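You operate a simulated robot arm through the tools that you are given. There is no shell and no other tool.

You run a simulated robot arm. Do the job below in one go: nothing can be reset, and whatever is moved stays where it is left.

JOB
Fill the green bottle with the amount on the order card and put it back on the blue mat.
Fine: one stroke, the holder back at LOAD; the other bottles stay where they are, empty. Set down upright: what you pick out.

It is judged by the outcome, as a careful person would: the job done as asked, and still so three seconds after it is handed in. It fails if anything else is knocked over, pushed out of place, dropped, spilled or broken.

ROBOT AND FRAMES
A 7-joint arm with a three-finger gripper, fixed in place. Base frame: the origin is on the floor under the middle of its stand, x ahead of it, y to its left, z up; the work surface is at about z = 0.75. Lengths are in m, angles in degrees, forces in N, time in s.
It reaches about 0.977 m from its shoulder. Its first joint turns from -166.0 to 166.0 degrees. Payload 2.69 kg.
The tool frame sits at the grasp point between the pads (the TCP): z along the fingers, y along the line on which they close. The tips reach 0.029 m beyond it. The gripper opens to 0.12 m; its body begins 0.078 m behind the TCP.
Orientation is that of the tool frame in the base frame, as a unit quaternion [x, y, z, w]. With the fingers straight down and closing along the base's y, the tool's x points along the base's -x, its y along +y and its z along -z.

CONTROLS
- The arm moves only by the tool step_arm. Its argument "commands" is one flat list of numbers, 6 for each row, row after row: the shift along the tool's x, y, z in m, then the turn, a rotation vector about the tool's x, y, z in degrees. In form: [x, y, z, wx, wy, wz, x, y, z, wx, wy, wz, ...]. A call has 1 to 20 rows; each row shifts and turns the commanded pose from where the row before left it, along the tool's axes as they then stand. "grip" is the finger opening in m, from 0 to 0.12, set as the call begins (left out, the last holds). Each row takes 0.2 s and may step no farther than 0.05 m and 8.6 degrees from the row before; otherwise, or with a gripper value out of range, the whole call is refused. A pose out of reach is approached as far as the arm can. The call stops where the force on the tool passes 50 N (or 10 N more than at its start, if that is more) or the arm is blocked; 0.2 s more then pass. The fingers move at their own pace (about 0.1362 m/s each) and stop on an object; they squeeze with about 33 N. The grip force told is the motor's: it shows also when the fingers shut on nothing. Time passes only in rows, and 0.2 s behind the last, so rows that do not move let the fingers close. It gives the time, the measured TCP pose, the force on the tool (base axes), the opening and the grip force at its end, in the units of the frame above (readings bear some noise), with the torque about the TCP (base axes, N m) and any sound that the robot's microphone picked up.
- Cameras (640 x 400 px; columns grow to the right, rows downward): "scene" is fixed at [0.0508, -0.6496, 1.4912]; the picture's right is [-0.51, 0.86, 0.00], its down [-0.11, -0.07, -0.99] and it looks along [-0.85, -0.51, 0.13] (base axes); focal length 214 px, centre (320, 200). "wrist" rides on the gripper at [0.063, 0, -0.104] in the tool frame; the picture's right is [0.01, 1.00, 0.00], its down [-0.83, 0.00, -0.56] and it looks along [-0.56, 0.00, 0.83] (tool axes); focal length 275 px, centre (320, 200). There is no depth. A picture from a camera that has moved, and an enlarged one, comes with that camera's place and axes in the base frame and with its lens.
- camera(camera): a new picture of that camera. No time passes.
- lift_body(by): moves the trunk up (or, below 0, down) by that many m; the arm rides with it, the base frame stays. It gives what a move gives, with no picture.
- close_up(camera, box): a new picture of the part [left, top, right, bottom] of that camera's present view, enlarged. No time passes.
- finish_job(): hands the job in; it is judged then, once.

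Places have to be worked out from the pictures, the camera data and where the tool is seen. Open the gripper and draw the arm clear of the work before you hand the job in, unless the task says otherwise.

The tools are called after "Emit:" as name(argument=value, ...) on one line, values as JSON. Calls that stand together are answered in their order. step_arm: Moves the arm, as the interface text tells. Its arguments: {"type":"object","properties":{"commands":{"type":"array","items":{"type":"number"}},"grip":{"type":"number"}},"required":["commands"]} The other tools are called the same way: lift_body (by) moves the trunk up or down; camera (camera) takes a picture; close_up (camera, box) takes an enlarged picture of a part of a camera's view; finish_job () hands the job in.

At the start:

```text
time: 0.0
tcp_pos: [0.2796, -0.5142, 1.3209]
tool_rot: [0.0, 1.0, 0.0, 0.0]
force: [0.1, -0.6, -0.2]
wrist_torque: [0.02, 0.01, -0.03]
grip_width: 0.1201
finger_force: 0.1
trunk travel left (down, up): [-0.425, 0.161]
```

scene: 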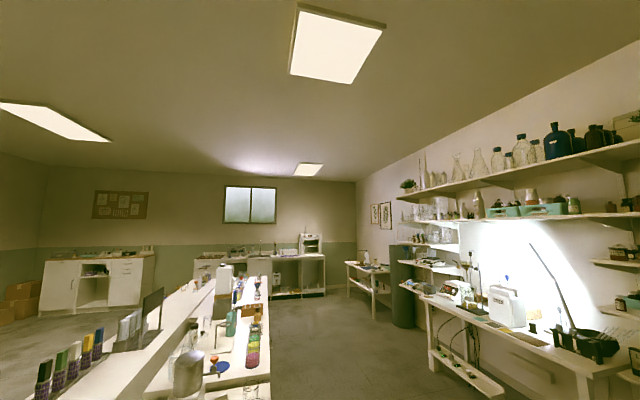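
wrist: 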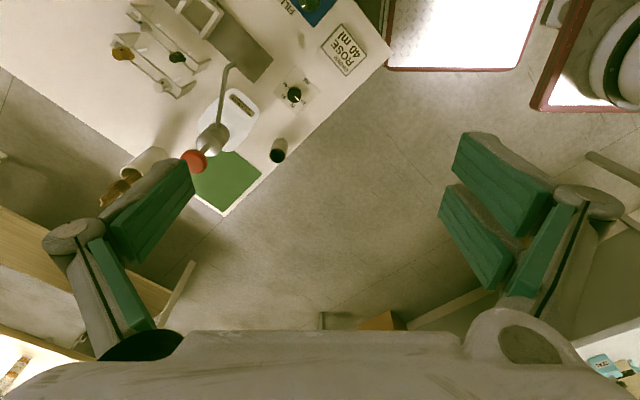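

The wrist view shows a bench with a card ("ROSE 40 ml"), a knob and some fixtures; the scene camera seems to look elsewhere in the room. I'll take enlarged views of the wrist picture and scene picture first.

Emit:
close_up(camera="wrist", box=[80, 0, 400, 200])

Emit:
close_up(camera="wrist", box=[250, 0, 410, 100])

Emit:
close_up(camera="scene", box=[20, 250, 300, 400])

```text
2.00 times, centred on (240, 100) of wrist
camera zoom: at [0.2167, -0.515, 1.425], right [-0.01, 1.0, 0.0], down [0.83, 0.0, 0.56], along [0.56, 0.0, -0.83], focal length 551 px, centre (480, 400)
```

zoom: 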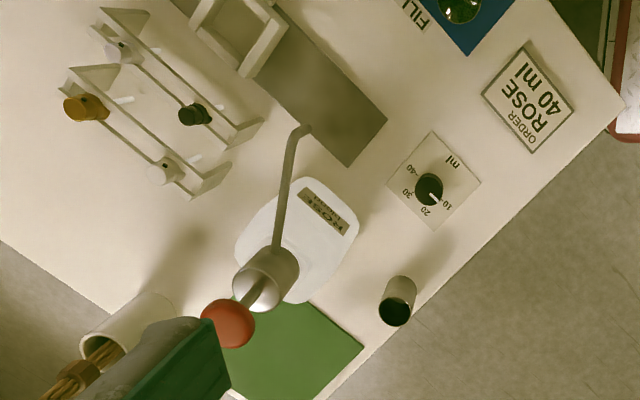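

```text
4.00 times, centred on (330, 50) of wrist
camera zoom: at [0.2167, -0.515, 1.425], right [-0.01, 1.0, 0.0], down [0.83, 0.0, 0.56], along [0.56, 0.0, -0.83], focal length 1101 px, centre (280, 800)
```

zoom: 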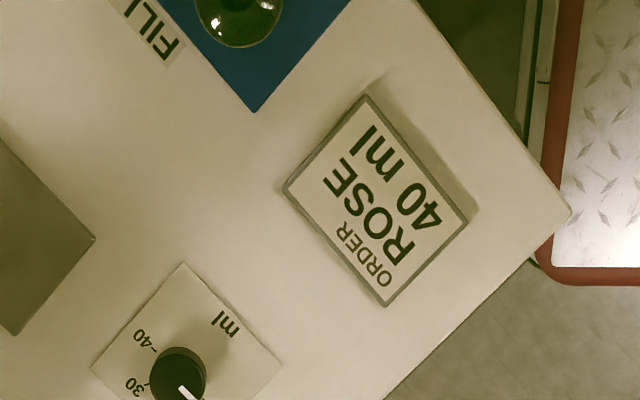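

```text
2.29 times, centred on (160, 325) of scene
camera zoom: at [0.0508, -0.6496, 1.4912], right [-0.51, 0.86, 0.0], down [-0.11, -0.07, -0.99], along [-0.85, -0.51, 0.13], focal length 490 px, centre (686, -86)
```

zoom: 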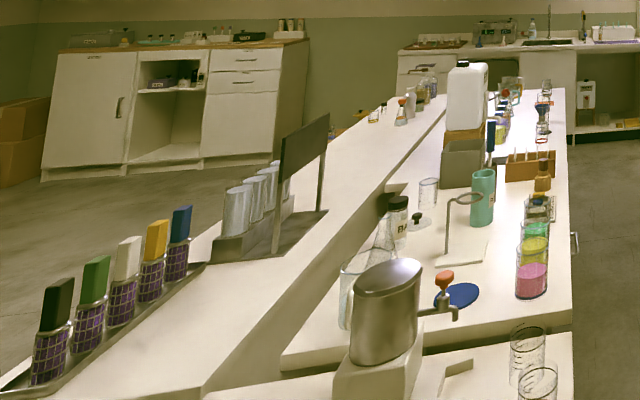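

The order reads ROSE, 40 ml; the bench appears turned about 45° to the base, with its near edge facing the robot. I'll shift the tool about 0.17 m toward -x and turn it 45° to look squarely at the bench from the robot's side.

Emit:
step_arm(commands=[0.0435, 0, 0, 0, 0, 0, 0.0435, 0, 0, 0, 0, 0, 0.0435, 0, 0, 0, 0, 0, 0.0435, 0, 0, 0, 0, 0, 0, 0, 0, 0, 0, 7.5, 0, 0, 0, 0, 0, 7.5, 0, 0, 0, 0, 0, 7.5, 0, 0, 0, 0, 0, 7.5, 0, 0, 0, 0, 0, 7.5, 0, 0, 0, 0, 0, 7.5])

Emit:
camera(camera="wrist")

```text
time: 2.2
tcp_pos: [0.104, -0.5143, 1.3201]
tool_rot: [0.383, 0.924, 0.001, 0.001]
force: [0.2, 0.3, 0.3]
wrist_torque: [-0.03, 0.0, 0.02]
grip_width: 0.1201
finger_force: 0.1
trunk travel left (down, up): [-0.425, 0.161]
```

```text
taken
camera wrist: at [0.0605, -0.4699, 1.425], right [0.71, 0.71, 0.0], down [0.59, -0.59, 0.56], along [0.39, -0.39, -0.83], focal length 275 px, centre (320, 200)
```

wrist: 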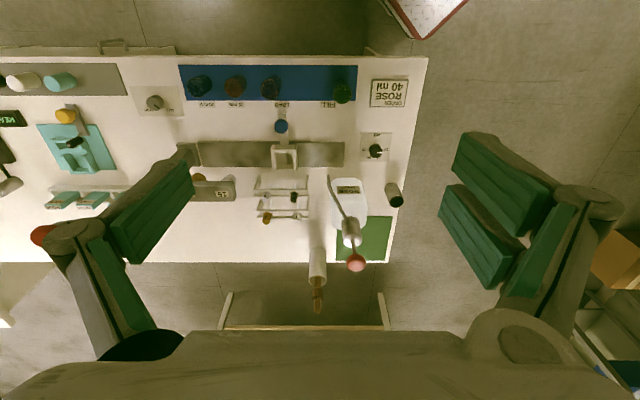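

The bench is now square in view: a blue mat with four bottles, a rail with a sliding holder, two dials, a pump with a red ball, and more stuff to the left. I'll enlarge several parts.

Emit:
close_up(camera="wrist", box=[170, 50, 430, 140])

Emit:
close_up(camera="wrist", box=[240, 120, 430, 320])

Emit:
close_up(camera="wrist", box=[0, 50, 250, 270])

Emit:
close_up(camera="wrist", box=[330, 60, 430, 220])

```text
2.46 times, centred on (300, 95) of wrist
camera zoom: at [0.0605, -0.4699, 1.425], right [0.71, 0.71, 0.0], down [0.59, -0.59, 0.56], along [0.39, -0.39, -0.83], focal length 678 px, centre (369, 458)
```

zoom: 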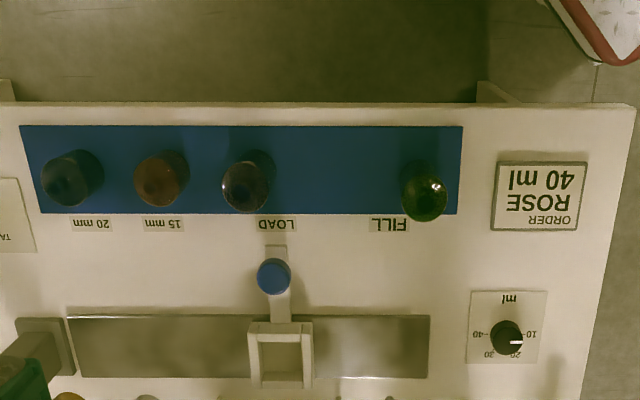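

```text
2.00 times, centred on (335, 220) of wrist
camera zoom: at [0.0605, -0.4699, 1.425], right [0.71, 0.71, 0.0], down [0.59, -0.59, 0.56], along [0.39, -0.39, -0.83], focal length 551 px, centre (290, 160)
```

zoom: 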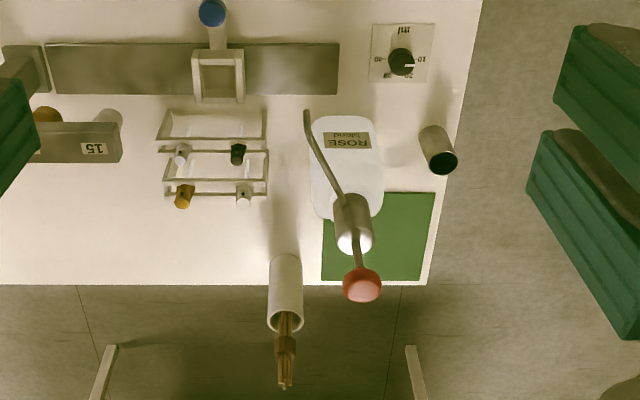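

```text
1.82 times, centred on (125, 160) of wrist
camera zoom: at [0.0605, -0.4699, 1.425], right [0.71, 0.71, 0.0], down [0.59, -0.59, 0.56], along [0.39, -0.39, -0.83], focal length 500 px, centre (674, 273)
```

zoom: 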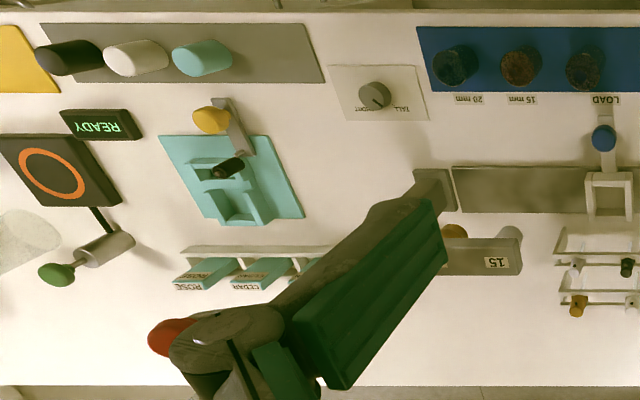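

```text
2.50 times, centred on (380, 140) of wrist
camera zoom: at [0.0605, -0.4699, 1.425], right [0.71, 0.71, 0.0], down [0.59, -0.59, 0.56], along [0.39, -0.39, -0.83], focal length 688 px, centre (170, 350)
```

zoom: 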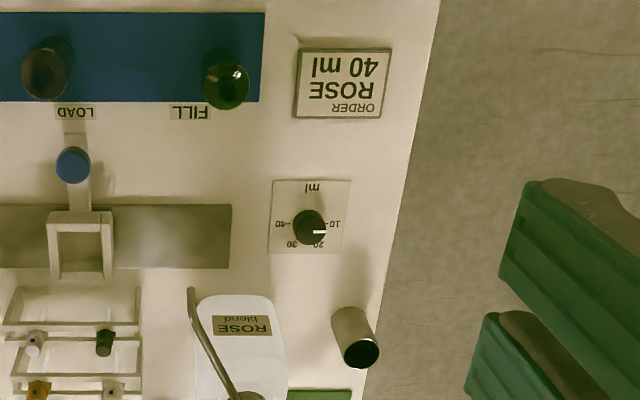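

Triangulating the two views puts the red ball near z≈1.03 and the spout tip near z≈0.88 at the FILL end of the rail. I'll back off a little, descend and tilt the camera up for an oblique view of pump, rail, dial and bottles.

Emit:
step_arm(commands=[0.04, 0, 0.03, 0, 0, 0, 0.04, 0, 0.03, 0, 0, 0, 0.04, 0, 0.03, 0, 0, 0, 0, 0, 0.03, 0, 0, 0, 0, 0, 0, 0, -7, 0, 0, 0, 0, 0, -7, 0, 0, 0, 0, 0, -7, 0])

Emit:
camera(camera="wrist")

```text
time: 3.8
tcp_pos: [0.0216, -0.4307, 1.2003]
tool_rot: [0.376, 0.908, -0.071, 0.169]
force: [0.4, 0.4, -0.1]
wrist_torque: [0.02, -0.01, -0.02]
grip_width: 0.1198
finger_force: 0.0
trunk travel left (down, up): [-0.425, 0.161]
```

```text
taken
camera wrist: at [-0.047, -0.3626, 1.2755], right [0.7, 0.71, 0.0], down [0.41, -0.4, 0.82], along [0.58, -0.58, -0.58], focal length 275 px, centre (320, 200)
```

wrist: 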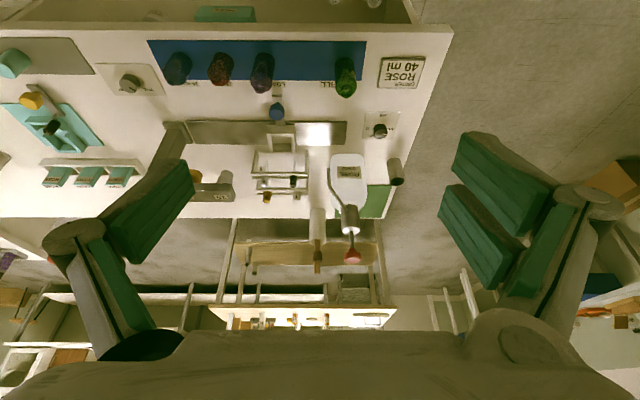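

Emit:
close_up(camera="wrist", box=[240, 110, 420, 270])

Emit:
close_up(camera="wrist", box=[240, 30, 440, 150])

Emit:
close_up(camera="wrist", box=[140, 35, 300, 135])

```text
2.50 times, centred on (330, 190) of wrist
camera zoom: at [-0.047, -0.3626, 1.2755], right [0.7, 0.71, 0.0], down [0.41, -0.4, 0.82], along [0.58, -0.58, -0.58], focal length 688 px, centre (295, 225)
```

zoom: 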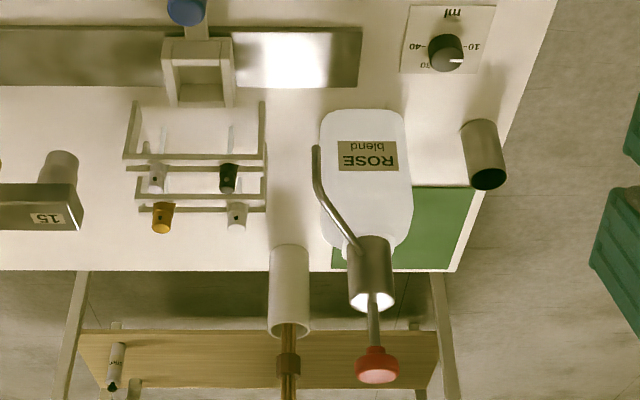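

```text
3.20 times, centred on (340, 90) of wrist
camera zoom: at [-0.047, -0.3626, 1.2755], right [0.7, 0.71, 0.0], down [0.41, -0.4, 0.82], along [0.58, -0.58, -0.58], focal length 881 px, centre (256, 552)
```

zoom: 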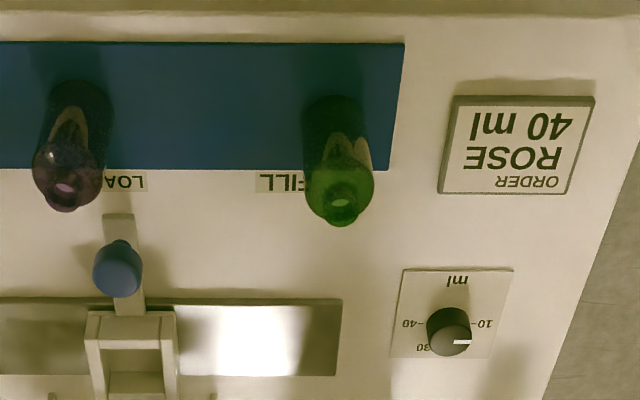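

```text
4.00 times, centred on (220, 85) of wrist
camera zoom: at [-0.047, -0.3626, 1.2755], right [0.7, 0.71, 0.0], down [0.41, -0.4, 0.82], along [0.58, -0.58, -0.58], focal length 1101 px, centre (720, 660)
```

zoom: 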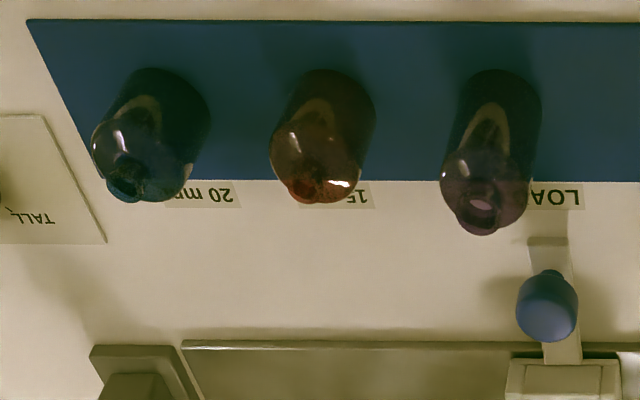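

Four open bottles stand on the mat (blue, brown, purple, green) and the pump has a red plunger on top. I'll lower the camera 0.175 m with the same tilt for a closer oblique look.

Emit:
step_arm(commands=[0.0157, 0, 0.0409, 0, 0, 0, 0.0157, 0, 0.0409, 0, 0, 0, 0.0157, 0, 0.0409, 0, 0, 0, 0.0157, 0, 0.0409, 0, 0, 0])

Emit:
camera(camera="wrist")

Emit:
close_up(camera="wrist", box=[230, 40, 440, 170])

Emit:
close_up(camera="wrist", box=[240, 130, 420, 290])

```text
time: 4.8
tcp_pos: [0.0234, -0.4285, 1.0254]
tool_rot: [0.375, 0.909, -0.07, 0.169]
force: [-0.8, -0.2, -0.4]
wrist_torque: [0.02, 0.0, 0.0]
grip_width: 0.12
finger_force: 0.1
trunk travel left (down, up): [-0.425, 0.161]
```

```text
taken
camera wrist: at [-0.0447, -0.3614, 1.0997], right [0.7, 0.71, 0.0], down [0.41, -0.4, 0.82], along [0.58, -0.58, -0.58], focal length 275 px, centre (320, 200)
```

wrist: 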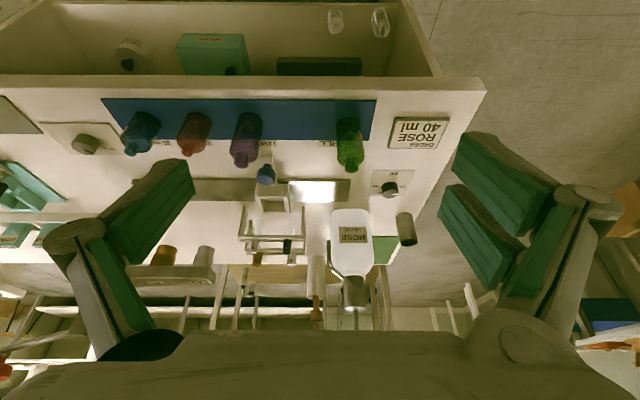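

```text
3.05 times, centred on (335, 105) of wrist
camera zoom: at [-0.0447, -0.3614, 1.0997], right [0.7, 0.71, 0.0], down [0.41, -0.4, 0.82], along [0.58, -0.58, -0.58], focal length 839 px, centre (274, 490)
```

zoom: 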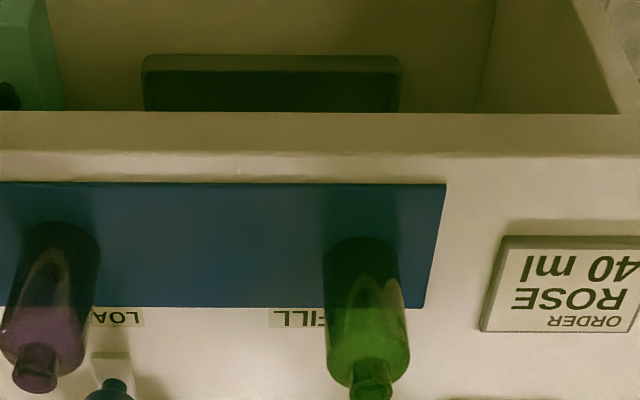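

```text
2.50 times, centred on (330, 210) of wrist
camera zoom: at [-0.0447, -0.3614, 1.0997], right [0.7, 0.71, 0.0], down [0.41, -0.4, 0.82], along [0.58, -0.58, -0.58], focal length 688 px, centre (295, 175)
```

zoom: 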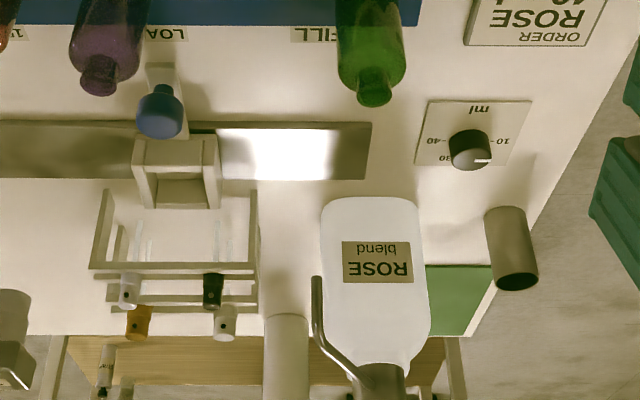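

The bottle seems about 0.037 m wide and 0.085 m tall, near f≈0.518, l≈-0.242 in bench axes (about x 0.195, y -0.538). I'll enlarge the holder, dial and pump further.

Emit:
close_up(camera="wrist", box=[240, 150, 320, 220])

Emit:
close_up(camera="wrist", box=[360, 160, 420, 210])

Emit:
close_up(camera="wrist", box=[320, 220, 400, 330])

Emit:
close_up(camera="wrist", box=[300, 110, 400, 180])

```text
5.71 times, centred on (280, 185) of wrist
camera zoom: at [-0.0447, -0.3614, 1.0997], right [0.7, 0.71, 0.0], down [0.41, -0.4, 0.82], along [0.58, -0.58, -0.58], focal length 1573 px, centre (549, 286)
```

zoom: 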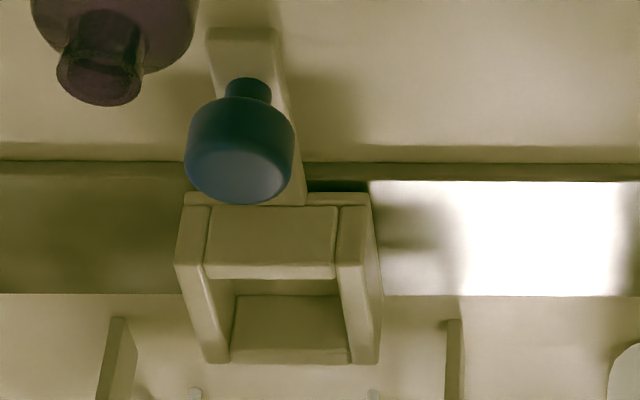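

```text
8.00 times, centred on (390, 185) of wrist
camera zoom: at [-0.0447, -0.3614, 1.0997], right [0.7, 0.71, 0.0], down [0.41, -0.4, 0.82], along [0.58, -0.58, -0.58], focal length 2202 px, centre (-240, 320)
```

zoom: 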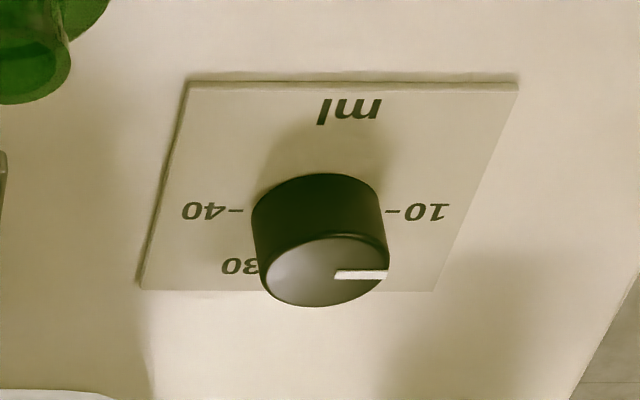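

```text
3.64 times, centred on (360, 275) of wrist
camera zoom: at [-0.0447, -0.3614, 1.0997], right [0.7, 0.71, 0.0], down [0.41, -0.4, 0.82], along [0.58, -0.58, -0.58], focal length 1001 px, centre (174, -73)
```

zoom: 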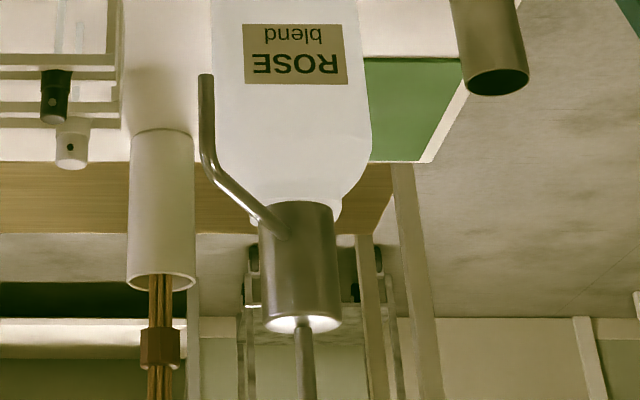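

```text
5.71 times, centred on (350, 145) of wrist
camera zoom: at [-0.0447, -0.3614, 1.0997], right [0.7, 0.71, 0.0], down [0.41, -0.4, 0.82], along [0.58, -0.58, -0.58], focal length 1573 px, centre (149, 514)
```

zoom: 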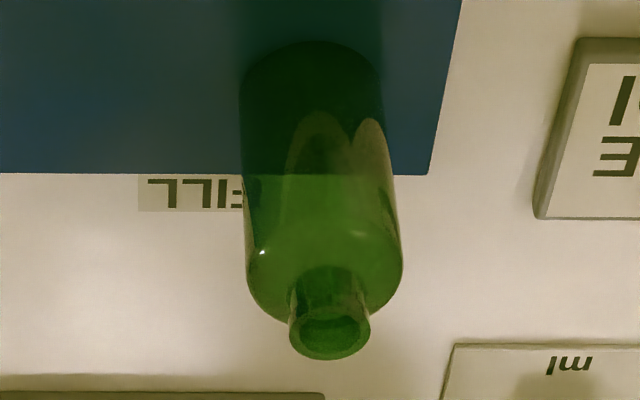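

The dial points at 10 now, with 40 half a turn clockwise (via 20, 30); knob about 0.031 m wide near f≈0.67, l≈-0.146, top z≈0.772. I'll untilt the tool, narrow the fingers and move above the dial at a safe height.

Emit:
step_arm(commands=[0, 0, 0, 0, 7, 0, 0, 0, 0, 0, 7, 0, 0, 0, 0, 0, 7, 0, -0.0389, 0.0156, 0.0084, 0, 0, 0, -0.0389, 0.0156, 0.0084, 0, 0, 0, -0.0389, 0.0156, 0.0084, 0, 0, 0, -0.0389, 0.0156, 0.0084, 0, 0, 0, -0.0389, 0.0156, 0.0084, 0, 0, 0, -0.0389, 0.0156, 0.0084, 0, 0, 0, -0.0389, 0.0156, 0.0084, 0, 0, 0, -0.0389, 0.0156, 0.0084, 0, 0, 0, -0.0389, 0.0156, 0.0084, 0, 0, 0], grip=0.06)

Emit:
camera(camera="wrist")

```text
time: 7.4
tcp_pos: [0.3695, -0.5762, 0.9504]
tool_rot: [0.383, 0.924, -0.001, -0.001]
force: [0.3, -0.2, -0.4]
wrist_torque: [-0.01, -0.06, -0.01]
grip_width: 0.0602
finger_force: 0.1
trunk travel left (down, up): [-0.425, 0.161]
```

```text
taken
camera wrist: at [0.3245, -0.5321, 1.0542], right [0.7, 0.71, 0.0], down [0.59, -0.59, 0.56], along [0.39, -0.39, -0.83], focal length 275 px, centre (320, 200)
```

wrist: 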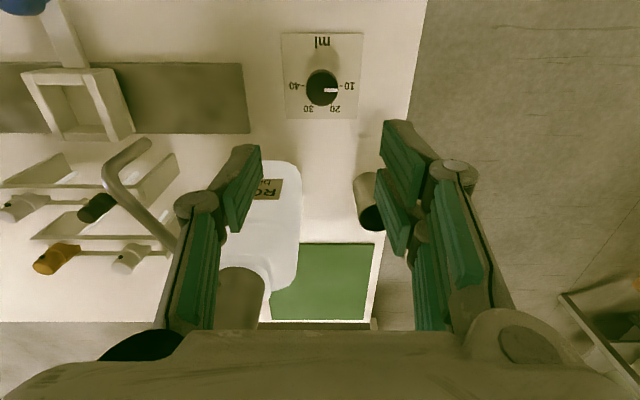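

I'm over the dial; the pointer is plainly at 10. I'll zoom to refine the knob centre.

Emit:
close_up(camera="wrist", box=[270, 20, 370, 130])

Emit:
close_up(camera="wrist", box=[0, 40, 270, 200])

```text
3.64 times, centred on (320, 75) of wrist
camera zoom: at [0.3245, -0.5321, 1.0542], right [0.7, 0.71, 0.0], down [0.59, -0.59, 0.56], along [0.39, -0.39, -0.83], focal length 1001 px, centre (320, 654)
```

zoom: 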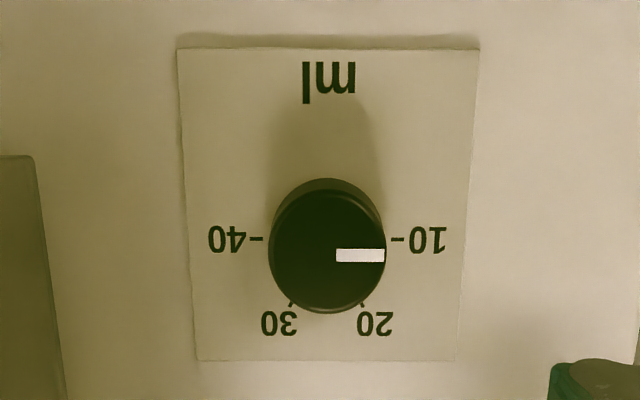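

```text
2.37 times, centred on (135, 120) of wrist
camera zoom: at [0.3245, -0.5321, 1.0542], right [0.7, 0.71, 0.0], down [0.59, -0.59, 0.56], along [0.39, -0.39, -0.83], focal length 652 px, centre (758, 390)
```

zoom: 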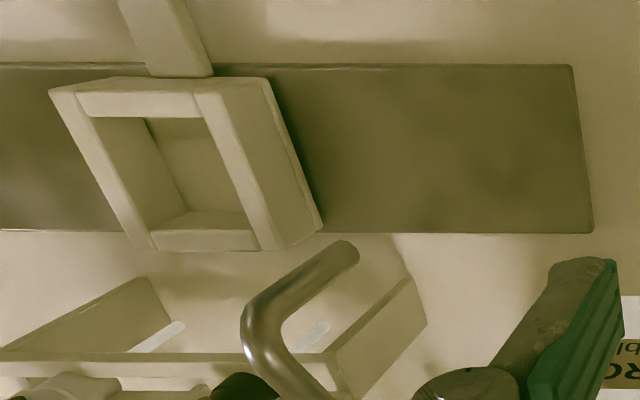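

Knob centre refined to about f=0.6666, l=-0.1447 (x 0.369, y -0.574). I'll correct 2 mm and descend so the tips straddle the knob just above the plate.

Emit:
step_arm(commands=[0.002, 0.0015, 0.03, 0, 0, 0, 0, 0, 0.035, 0, 0, 0, 0, 0, 0.035, 0, 0, 0, 0, 0, 0.03, 0, 0, 0, 0, 0, 0.02, 0, 0, 0, 0, 0, 0.012, 0, 0, 0])

Emit:
camera(camera="wrist")

```text
time: 8.8
tcp_pos: [0.3671, -0.5747, 0.789]
tool_rot: [0.382, 0.924, 0.0, 0.0]
force: [-0.7, -0.2, -0.3]
wrist_torque: [0.0, 0.03, -0.02]
grip_width: 0.06
finger_force: 0.1
trunk travel left (down, up): [-0.425, 0.161]
```

```text
taken
camera wrist: at [0.3227, -0.5305, 0.8929], right [0.7, 0.71, 0.0], down [0.59, -0.58, 0.56], along [0.39, -0.39, -0.83], focal length 275 px, centre (320, 200)
```

wrist: 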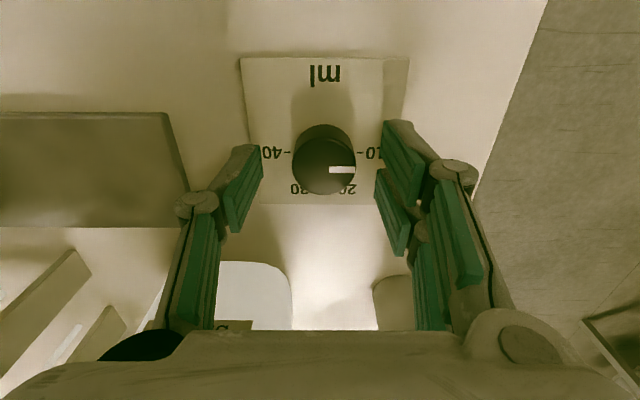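

The knob sits between the pads. I'll close on it and hold to check the grip.

Emit:
step_arm(commands=[0, 0.0015, 0, 0, 0, 0, 0, 0, 0, 0, 0, 0, 0, 0, 0, 0, 0, 0], grip=0.0)

Emit:
camera(camera="wrist")

```text
time: 9.6
tcp_pos: [0.3683, -0.5737, 0.7886]
tool_rot: [0.383, 0.924, 0.0, 0.0]
force: [-1.3, 1.5, -0.1]
wrist_torque: [-0.03, 0.0, 0.01]
grip_width: 0.031
finger_force: 44.9
trunk travel left (down, up): [-0.425, 0.161]
```

```text
taken
camera wrist: at [0.324, -0.5295, 0.8929], right [0.7, 0.71, 0.0], down [0.59, -0.58, 0.56], along [0.39, -0.39, -0.83], focal length 275 px, centre (320, 200)
```

wrist: 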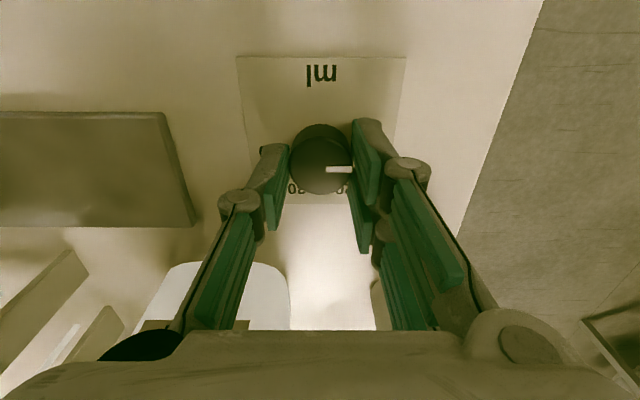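

Grip width 0.031 m matches the knob. I'll turn clockwise (tool z positive) 45° first and check the readings.

Emit:
step_arm(commands=[0, 0, 0, 0, 0, 5, 0, 0, 0, 0, 0, 8, 0, 0, 0, 0, 0, 8, 0, 0, 0, 0, 0, 8, 0, 0, 0, 0, 0, 8, 0, 0, 0, 0, 0, 8])

Emit:
camera(camera="wrist")

```text
time: 11.0
tcp_pos: [0.3675, -0.5731, 0.7884]
tool_rot: [0.708, 0.707, 0.0, -0.001]
force: [-2.8, 8.1, 10.4]
wrist_torque: [0.14, 0.21, 0.08]
grip_width: 0.0309
finger_force: 44.9
trunk travel left (down, up): [-0.425, 0.161]
```

```text
taken
camera wrist: at [0.3678, -0.5109, 0.8929], right [1.0, 0.0, 0.0], down [0.0, -0.83, 0.56], along [0.0, -0.56, -0.83], focal length 275 px, centre (320, 200)
```

wrist: 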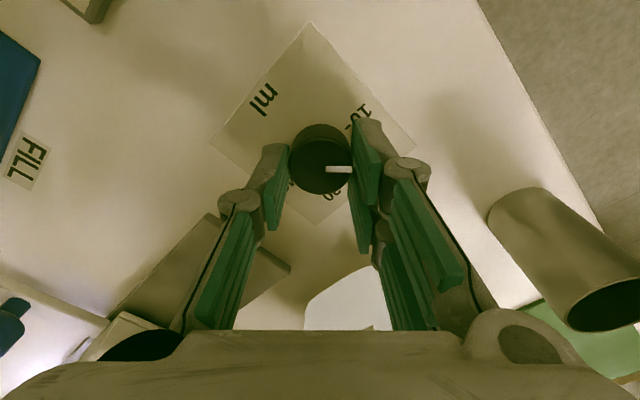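

The pointer follows the gripper exactly. I'll continue another 45°.

Emit:
step_arm(commands=[0, 0, 0, 0, 0, 7.5, 0, 0, 0, 0, 0, 7.5, 0, 0, 0, 0, 0, 7.5, 0, 0, 0, 0, 0, 7.5, 0, 0, 0, 0, 0, 7.5, 0, 0, 0, 0, 0, 7.5])

Emit:
camera(camera="wrist")

```text
time: 12.4
tcp_pos: [0.3666, -0.5728, 0.7889]
tool_rot: [0.924, 0.382, 0.0, 0.001]
force: [-8.5, 11.5, 19.2]
wrist_torque: [0.37, 0.25, -0.01]
grip_width: 0.031
finger_force: 45.3
trunk travel left (down, up): [-0.425, 0.161]
```

```text
taken
camera wrist: at [0.4119, -0.5287, 0.8928], right [0.71, -0.71, 0.0], down [-0.59, -0.59, 0.56], along [-0.39, -0.39, -0.83], focal length 275 px, centre (320, 200)
```

wrist: 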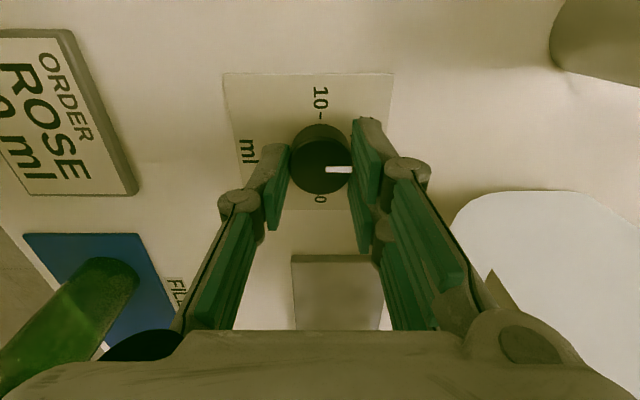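

The knob has turned 90°, but side force is building (about 20 N) because knob and tool axes differ slightly. I'll open, letting the strain out, and check that the knob stays.

Emit:
step_arm(commands=[0, 0, 0, 0, 0, 0, 0, 0, 0, 0, 0, 0], grip=0.06)

Emit:
camera(camera="wrist")

```text
time: 13.0
tcp_pos: [0.369, -0.5747, 0.788]
tool_rot: [0.924, 0.383, 0.0, 0.001]
force: [-0.4, 0.8, 0.1]
wrist_torque: [0.0, -0.02, 0.0]
grip_width: 0.0601
finger_force: 0.1
trunk travel left (down, up): [-0.425, 0.161]
```

```text
taken
camera wrist: at [0.413, -0.529, 0.8918], right [0.71, -0.7, 0.0], down [-0.59, -0.59, 0.56], along [-0.39, -0.4, -0.83], focal length 275 px, centre (320, 200)
```

wrist: 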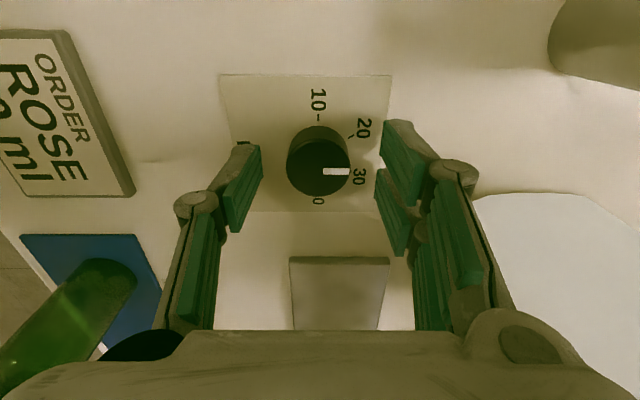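

Released cleanly; the pointer stays between 20 and 30, as expected after 90°. I'll centre on the knob axis and turn the open fingers back 90° for the second grip.

Emit:
step_arm(commands=[0.0008, -0.0023, 0, 0, 0, 0, 0, 0, 0, 0, 0, -8, 0, 0, 0, 0, 0, -8, 0, 0, 0, 0, 0, -8, 0, 0, 0, 0, 0, -8, 0, 0, 0, 0, 0, -8, 0, 0, 0, 0, 0, -8, 0, 0, 0, 0, 0, -8, 0, 0, 0, 0, 0, -8, 0, 0, 0, 0, 0, -8, 0, 0, 0, 0, 0, -8, 0, 0, 0, 0, 0, -8, 0, 0, 0, 0, 0, -2], grip=0.06)

Emit:
camera(camera="wrist")

```text
time: 15.8
tcp_pos: [0.3659, -0.5718, 0.7877]
tool_rot: [0.381, 0.924, 0.0, 0.0]
force: [0.5, 0.5, 0.4]
wrist_torque: [-0.03, 0.03, 0.02]
grip_width: 0.0599
finger_force: 0.0
trunk travel left (down, up): [-0.425, 0.161]
```

```text
taken
camera wrist: at [0.3221, -0.5278, 0.8921], right [0.7, 0.71, 0.0], down [0.59, -0.58, 0.56], along [0.4, -0.39, -0.83], focal length 275 px, centre (320, 200)
```

wrist: 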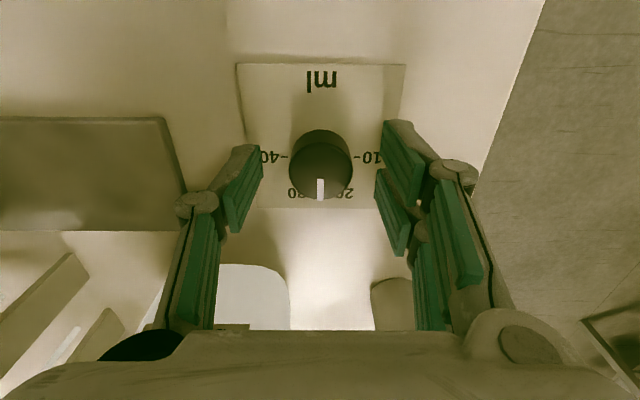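

Back at 0° with the pointer toward the far side (25). I'll nudge 2 mm to centre and grip again.

Emit:
step_arm(commands=[-0.0015, 0.0008, 0, 0, 0, 0, 0, 0, 0, 0, 0, 0], grip=0.06)

Emit:
step_arm(commands=[0, 0, 0, 0, 0, 0, 0, 0, 0, 0, 0, 0, 0, 0, 0, 0, 0, 0], grip=0.0)

Emit:
step_arm(commands=[0, 0, 0, 0, 0, 5, 0, 0, 0, 0, 0, 8, 0, 0, 0, 0, 0, 8, 0, 0, 0, 0, 0, 8, 0, 0, 0, 0, 0, 8, 0, 0, 0, 0, 0, 8, 0, 0, 0, 0, 0, 8, 0, 0, 0, 0, 0, 8, 0, 0, 0, 0, 0, 8, 0, 0, 0, 0, 0, 8])

Emit:
camera(camera="wrist")

```text
time: 16.4
tcp_pos: [0.3685, -0.5731, 0.7889]
tool_rot: [0.383, 0.924, 0.0, 0.001]
force: [0.4, -0.4, 0.1]
wrist_torque: [-0.01, -0.01, -0.03]
grip_width: 0.0601
finger_force: 0.1
trunk travel left (down, up): [-0.425, 0.161]
```

```text
time: 17.2
tcp_pos: [0.3674, -0.5747, 0.7888]
tool_rot: [0.383, 0.924, -0.001, 0.0]
force: [-3.9, -5.1, 2.6]
wrist_torque: [-0.11, 0.12, -0.01]
grip_width: 0.0309
finger_force: 45.2
trunk travel left (down, up): [-0.425, 0.161]
```

```text
time: 19.4
tcp_pos: [0.3666, -0.573, 0.7886]
tool_rot: [0.875, 0.484, 0.0, 0.001]
force: [-13.8, -5.6, 11.6]
wrist_torque: [-0.39, 0.57, 0.02]
grip_width: 0.0308
finger_force: 44.9
trunk travel left (down, up): [-0.425, 0.161]
```

```text
taken
camera wrist: at [0.4011, -0.5198, 0.8923], right [0.85, -0.53, 0.0], down [-0.44, -0.71, 0.56], along [-0.29, -0.47, -0.83], focal length 275 px, centre (320, 200)
```

wrist: 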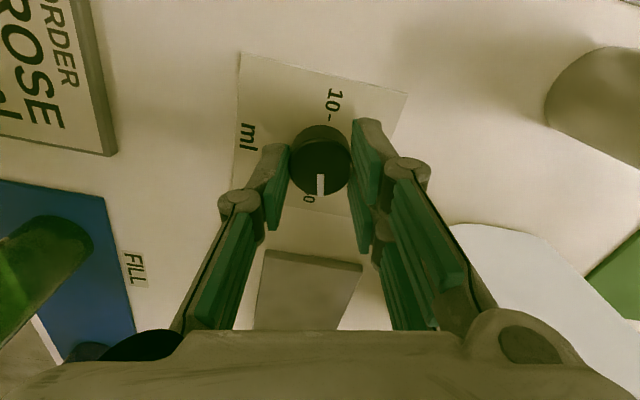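

77° done; I'll turn the remaining 13°, then open and check the pointer.

Emit:
step_arm(commands=[0, 0, 0, 0, 0, 6.5, 0, 0, 0, 0, 0, 6.5, 0, 0, 0, 0, 0, 0])

Emit:
step_arm(commands=[0, 0, 0, 0, 0, 0, 0, 0, 0, 0, 0, 0], grip=0.06)

Emit:
step_arm(commands=[0, 0, -0.03, 0, 0, 0, 0, 0, -0.03, 0, 0, 0, 0, 0, -0.03, 0, 0, 0, 0, 0, -0.03, 0, 0, 0])

Emit:
close_up(camera="wrist", box=[250, 20, 390, 120])

Emit:
camera(camera="wrist")

```text
time: 20.2
tcp_pos: [0.3663, -0.5715, 0.7887]
tool_rot: [0.924, 0.383, -0.001, 0.0]
force: [-19.3, -7.1, 9.7]
wrist_torque: [-0.4, 0.59, 0.01]
grip_width: 0.031
finger_force: 45.2
trunk travel left (down, up): [-0.425, 0.161]
```

```text
time: 20.8
tcp_pos: [0.3697, -0.5724, 0.7882]
tool_rot: [0.923, 0.384, 0.001, 0.0]
force: [0.8, 0.0, -0.3]
wrist_torque: [0.01, 0.02, 0.0]
grip_width: 0.0599
finger_force: 0.1
trunk travel left (down, up): [-0.425, 0.161]
```

```text
time: 21.8
tcp_pos: [0.3675, -0.5727, 0.9085]
tool_rot: [0.924, 0.383, -0.001, 0.0]
force: [0.7, 0.1, -0.7]
wrist_torque: [-0.02, 0.04, 0.05]
grip_width: 0.0601
finger_force: 0.0
trunk travel left (down, up): [-0.425, 0.161]
```

```text
4.00 times, centred on (320, 70) of wrist
camera zoom: at [0.4118, -0.5273, 1.0115], right [0.71, -0.7, 0.0], down [-0.58, -0.59, 0.56], along [-0.39, -0.39, -0.83], focal length 1101 px, centre (320, 720)
```

zoom: 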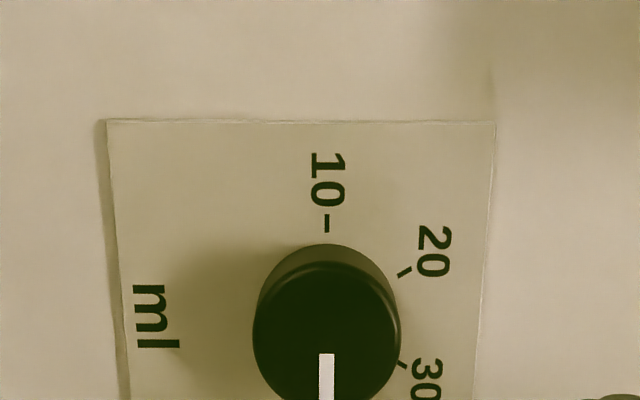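

```text
taken
camera wrist: at [0.4118, -0.5273, 1.0115], right [0.71, -0.7, 0.0], down [-0.58, -0.59, 0.56], along [-0.39, -0.39, -0.83], focal length 275 px, centre (320, 200)
```

wrist: 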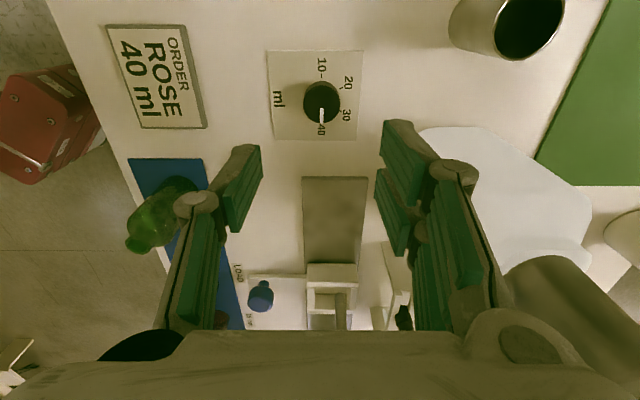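

Emit:
close_up(camera="wrist", box=[280, 50, 370, 150])

```text
4.00 times, centred on (325, 100) of wrist
camera zoom: at [0.4118, -0.5273, 1.0115], right [0.71, -0.7, 0.0], down [-0.58, -0.59, 0.56], along [-0.39, -0.39, -0.83], focal length 1101 px, centre (300, 600)
```

zoom: 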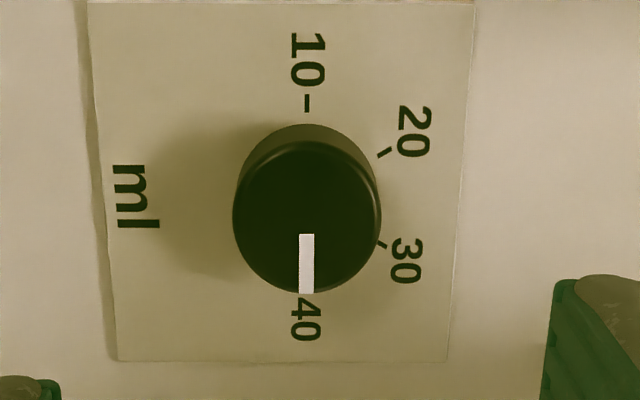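

The pointer is now exactly on 40, in line with the 10 tick. Next I'll turn back, rise and move over the green bottle, opening to 0.08 m.

Emit:
step_arm(commands=[0, 0, -0.04, 0, 0, 0, 0, 0, -0.04, 0, 0, 0, 0, 0, 0, 0, 0, -7.5, 0, 0, 0, 0, 0, -7.5, 0, 0, 0, 0, 0, -7.5, 0, 0, 0, 0, 0, -7.5, 0, 0, 0, 0, 0, -7.5, 0, 0, 0, 0, 0, -7.5, 0, 0, 0, 0, 0, -7.5, 0, 0, 0, 0, 0, -7.5, 0, 0, 0, 0, 0, -7.5, 0, 0, 0, 0, 0, -7.5, 0, 0, 0, 0, 0, -7.5, 0, 0, 0, 0, 0, -7.5, 0.037, -0.0245, 0, 0, 0, 0, 0.037, -0.0245, 0, 0, 0, 0, 0.037, -0.0245, 0, 0, 0, 0, 0.037, -0.0245, 0, 0, 0, 0], grip=0.08)

Emit:
camera(camera="wrist")

```text
time: 25.6
tcp_pos: [0.1945, -0.5382, 0.9864]
tool_rot: [0.382, 0.924, 0.001, 0.0]
force: [0.6, -0.3, -0.3]
wrist_torque: [0.01, 0.06, -0.05]
grip_width: 0.08
finger_force: 0.1
trunk travel left (down, up): [-0.425, 0.161]
```

```text
taken
camera wrist: at [0.1512, -0.4941, 1.0915], right [0.7, 0.71, 0.0], down [0.59, -0.58, 0.56], along [0.4, -0.39, -0.83], focal length 275 px, centre (320, 200)
```

wrist: 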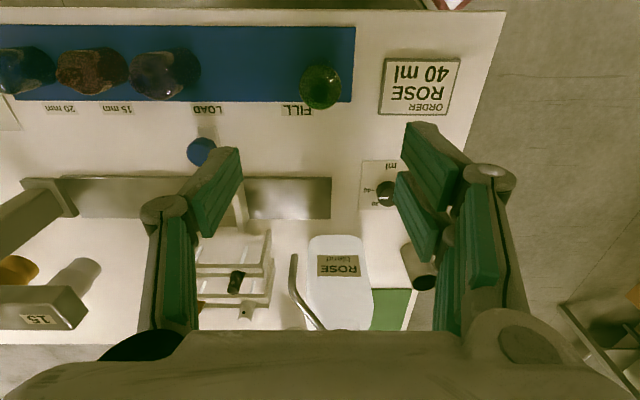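

Emit:
close_up(camera="wrist", box=[280, 50, 360, 120])

Emit:
close_up(camera="wrist", box=[100, 20, 260, 160])

```text
5.71 times, centred on (320, 85) of wrist
camera zoom: at [0.1512, -0.4941, 1.0915], right [0.7, 0.71, 0.0], down [0.59, -0.58, 0.56], along [0.4, -0.39, -0.83], focal length 1573 px, centre (320, 857)
```

zoom: 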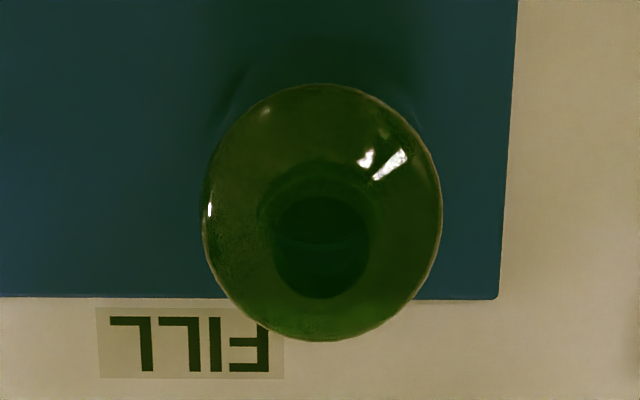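

```text
2.86 times, centred on (180, 90) of wrist
camera zoom: at [0.1512, -0.4941, 1.0915], right [0.7, 0.71, 0.0], down [0.59, -0.58, 0.56], along [0.4, -0.39, -0.83], focal length 786 px, centre (720, 514)
```

zoom: 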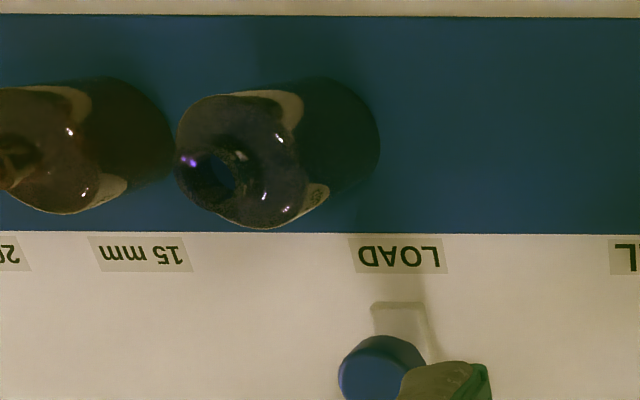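

From directly above, the green bottle's centre comes out at f≈0.514, l≈-0.242, width ≈0.04 m. I'll shift 4.5 mm nearer and descend so the pads take the upper body (TCP z≈0.818).

Emit:
step_arm(commands=[0.0045, 0.0005, 0.03, 0, 0, 0, 0, 0, 0.04, 0, 0, 0, 0, 0, 0.04, 0, 0, 0, 0, 0, 0.035, 0, 0, 0, 0, 0, 0.023, 0, 0, 0])

Emit:
camera(camera="wrist")

```text
time: 26.8
tcp_pos: [0.1928, -0.5333, 0.8208]
tool_rot: [0.382, 0.924, 0.0, -0.001]
force: [0.2, 0.8, -0.5]
wrist_torque: [0.02, 0.02, -0.02]
grip_width: 0.0798
finger_force: 0.1
trunk travel left (down, up): [-0.425, 0.161]
```

```text
taken
camera wrist: at [0.1481, -0.4899, 0.9243], right [0.7, 0.71, 0.0], down [0.59, -0.58, 0.56], along [0.4, -0.39, -0.83], focal length 275 px, centre (320, 200)
```

wrist: 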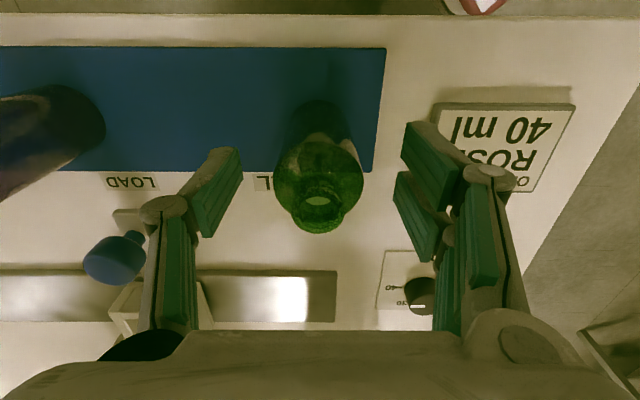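

The bottle stands centred between the pads. I'll close on it gently and check the width.

Emit:
step_arm(commands=[-0.0005, -0.001, 0.002, 0, 0, 0, 0, 0, 0, 0, 0, 0], grip=0.06)

Emit:
step_arm(commands=[0, 0, 0, 0, 0, 0, 0, 0, 0, 0, 0, 0, 0, 0, 0, 0, 0, 0], grip=0.0)

Emit:
camera(camera="wrist")

```text
time: 27.4
tcp_pos: [0.1927, -0.5354, 0.8184]
tool_rot: [0.382, 0.924, 0.0, 0.0]
force: [0.3, -0.8, -0.2]
wrist_torque: [0.02, 0.02, 0.0]
grip_width: 0.0599
finger_force: 0.1
trunk travel left (down, up): [-0.425, 0.161]
```

```text
time: 28.2
tcp_pos: [0.1916, -0.5362, 0.8185]
tool_rot: [0.383, 0.924, -0.001, 0.0]
force: [0.0, -0.8, 2.9]
wrist_torque: [-0.06, 0.0, 0.02]
grip_width: 0.0388
finger_force: 33.1
trunk travel left (down, up): [-0.425, 0.161]
```

```text
taken
camera wrist: at [0.1476, -0.4917, 0.9229], right [0.7, 0.71, 0.0], down [0.59, -0.58, 0.56], along [0.4, -0.39, -0.83], focal length 275 px, centre (320, 200)
```

wrist: 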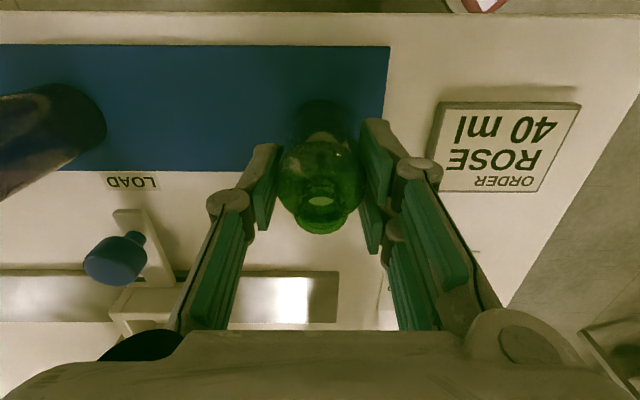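

Bottle held (width 0.0388 m, 33 N). I'll lift straight up to z≈1.05 and carry it, upright, above the holder at LOAD (f≈0.693, l≈-0.384).

Emit:
step_arm(commands=[0, 0, -0.01, 0, 0, 0, 0, 0, -0.03, 0, 0, 0, 0, 0, -0.04, 0, 0, 0, 0, 0, -0.04, 0, 0, 0, 0, 0, -0.04, 0, 0, 0, 0, 0, -0.04, 0, 0, 0, 0, 0, -0.03, 0, 0, 0])

Emit:
camera(camera="wrist")

```text
time: 29.8
tcp_pos: [0.1897, -0.535, 1.0486]
tool_rot: [0.383, 0.924, 0.0, 0.0]
force: [0.4, 0.0, -1.7]
wrist_torque: [0.02, -0.01, 0.03]
grip_width: 0.0386
finger_force: 33.0
trunk travel left (down, up): [-0.425, 0.161]
```

```text
taken
camera wrist: at [0.146, -0.4914, 1.1516], right [0.7, 0.71, 0.0], down [0.59, -0.59, 0.56], along [0.4, -0.39, -0.83], focal length 275 px, centre (320, 200)
```

wrist: 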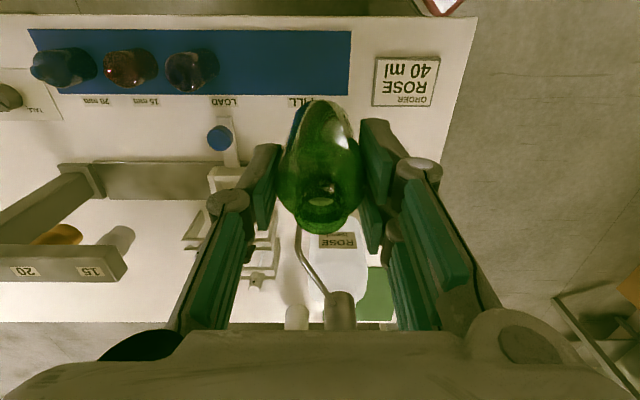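

The bottle is up and upright in the fingers. Now I carry it across to above the holder.

Emit:
step_arm(commands=[-0.0301, -0.0233, 0, 0, 0, 0, -0.0301, -0.0233, 0, 0, 0, 0, -0.0301, -0.0233, 0, 0, 0, 0, -0.0301, -0.0233, 0, 0, 0, 0, -0.0301, -0.0233, 0, 0, 0, 0, -0.0301, -0.0233, 0, 0, 0, 0])

Emit:
camera(camera="wrist")

Emit:
close_up(camera="wrist", box=[260, 30, 380, 130])

```text
time: 31.2
tcp_pos: [0.2173, -0.7241, 1.0466]
tool_rot: [0.383, 0.924, 0.001, -0.001]
force: [0.1, 0.5, -0.6]
wrist_torque: [-0.02, 0.05, -0.02]
grip_width: 0.0385
finger_force: 33.2
out of reach, approached as far as the arm can: row 6
trunk travel left (down, up): [-0.425, 0.161]
```

```text
taken
camera wrist: at [0.1735, -0.6808, 1.1504], right [0.7, 0.71, 0.0], down [0.59, -0.59, 0.55], along [0.39, -0.39, -0.83], focal length 275 px, centre (320, 200)
```

wrist: 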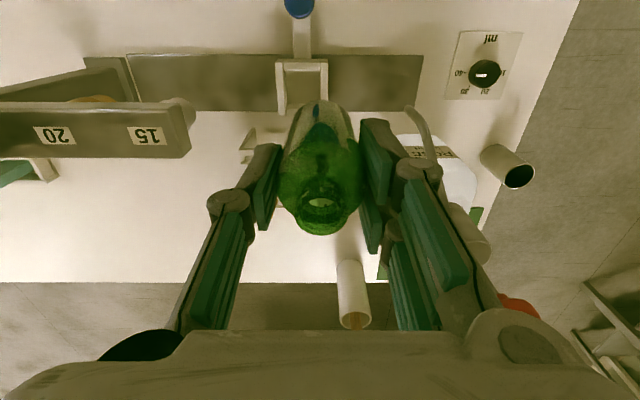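

```text
4.00 times, centred on (320, 80) of wrist
camera zoom: at [0.1735, -0.6808, 1.1504], right [0.7, 0.71, 0.0], down [0.59, -0.59, 0.55], along [0.39, -0.39, -0.83], focal length 1101 px, centre (320, 680)
```

zoom: 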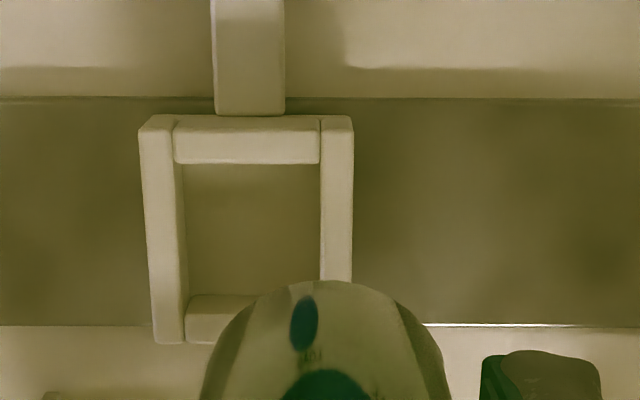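

The arm hit its reach limit about 2 cm short at this height; triangulating the holder gives its inner opening at f≈0.682, l≈-0.381, wall tops z≈0.79. I'll come down 8 cm, where reach may be better, and check.

Emit:
step_arm(commands=[0, 0, 0.04, 0, 0, 0, 0, 0, 0.04, 0, 0, 0])

```text
time: 31.8
tcp_pos: [0.2162, -0.7246, 0.9645]
tool_rot: [0.382, 0.924, 0.0, 0.0]
force: [0.3, 0.6, -0.3]
wrist_torque: [-0.02, 0.01, -0.04]
grip_width: 0.0383
finger_force: 32.8
trunk travel left (down, up): [-0.425, 0.161]
```

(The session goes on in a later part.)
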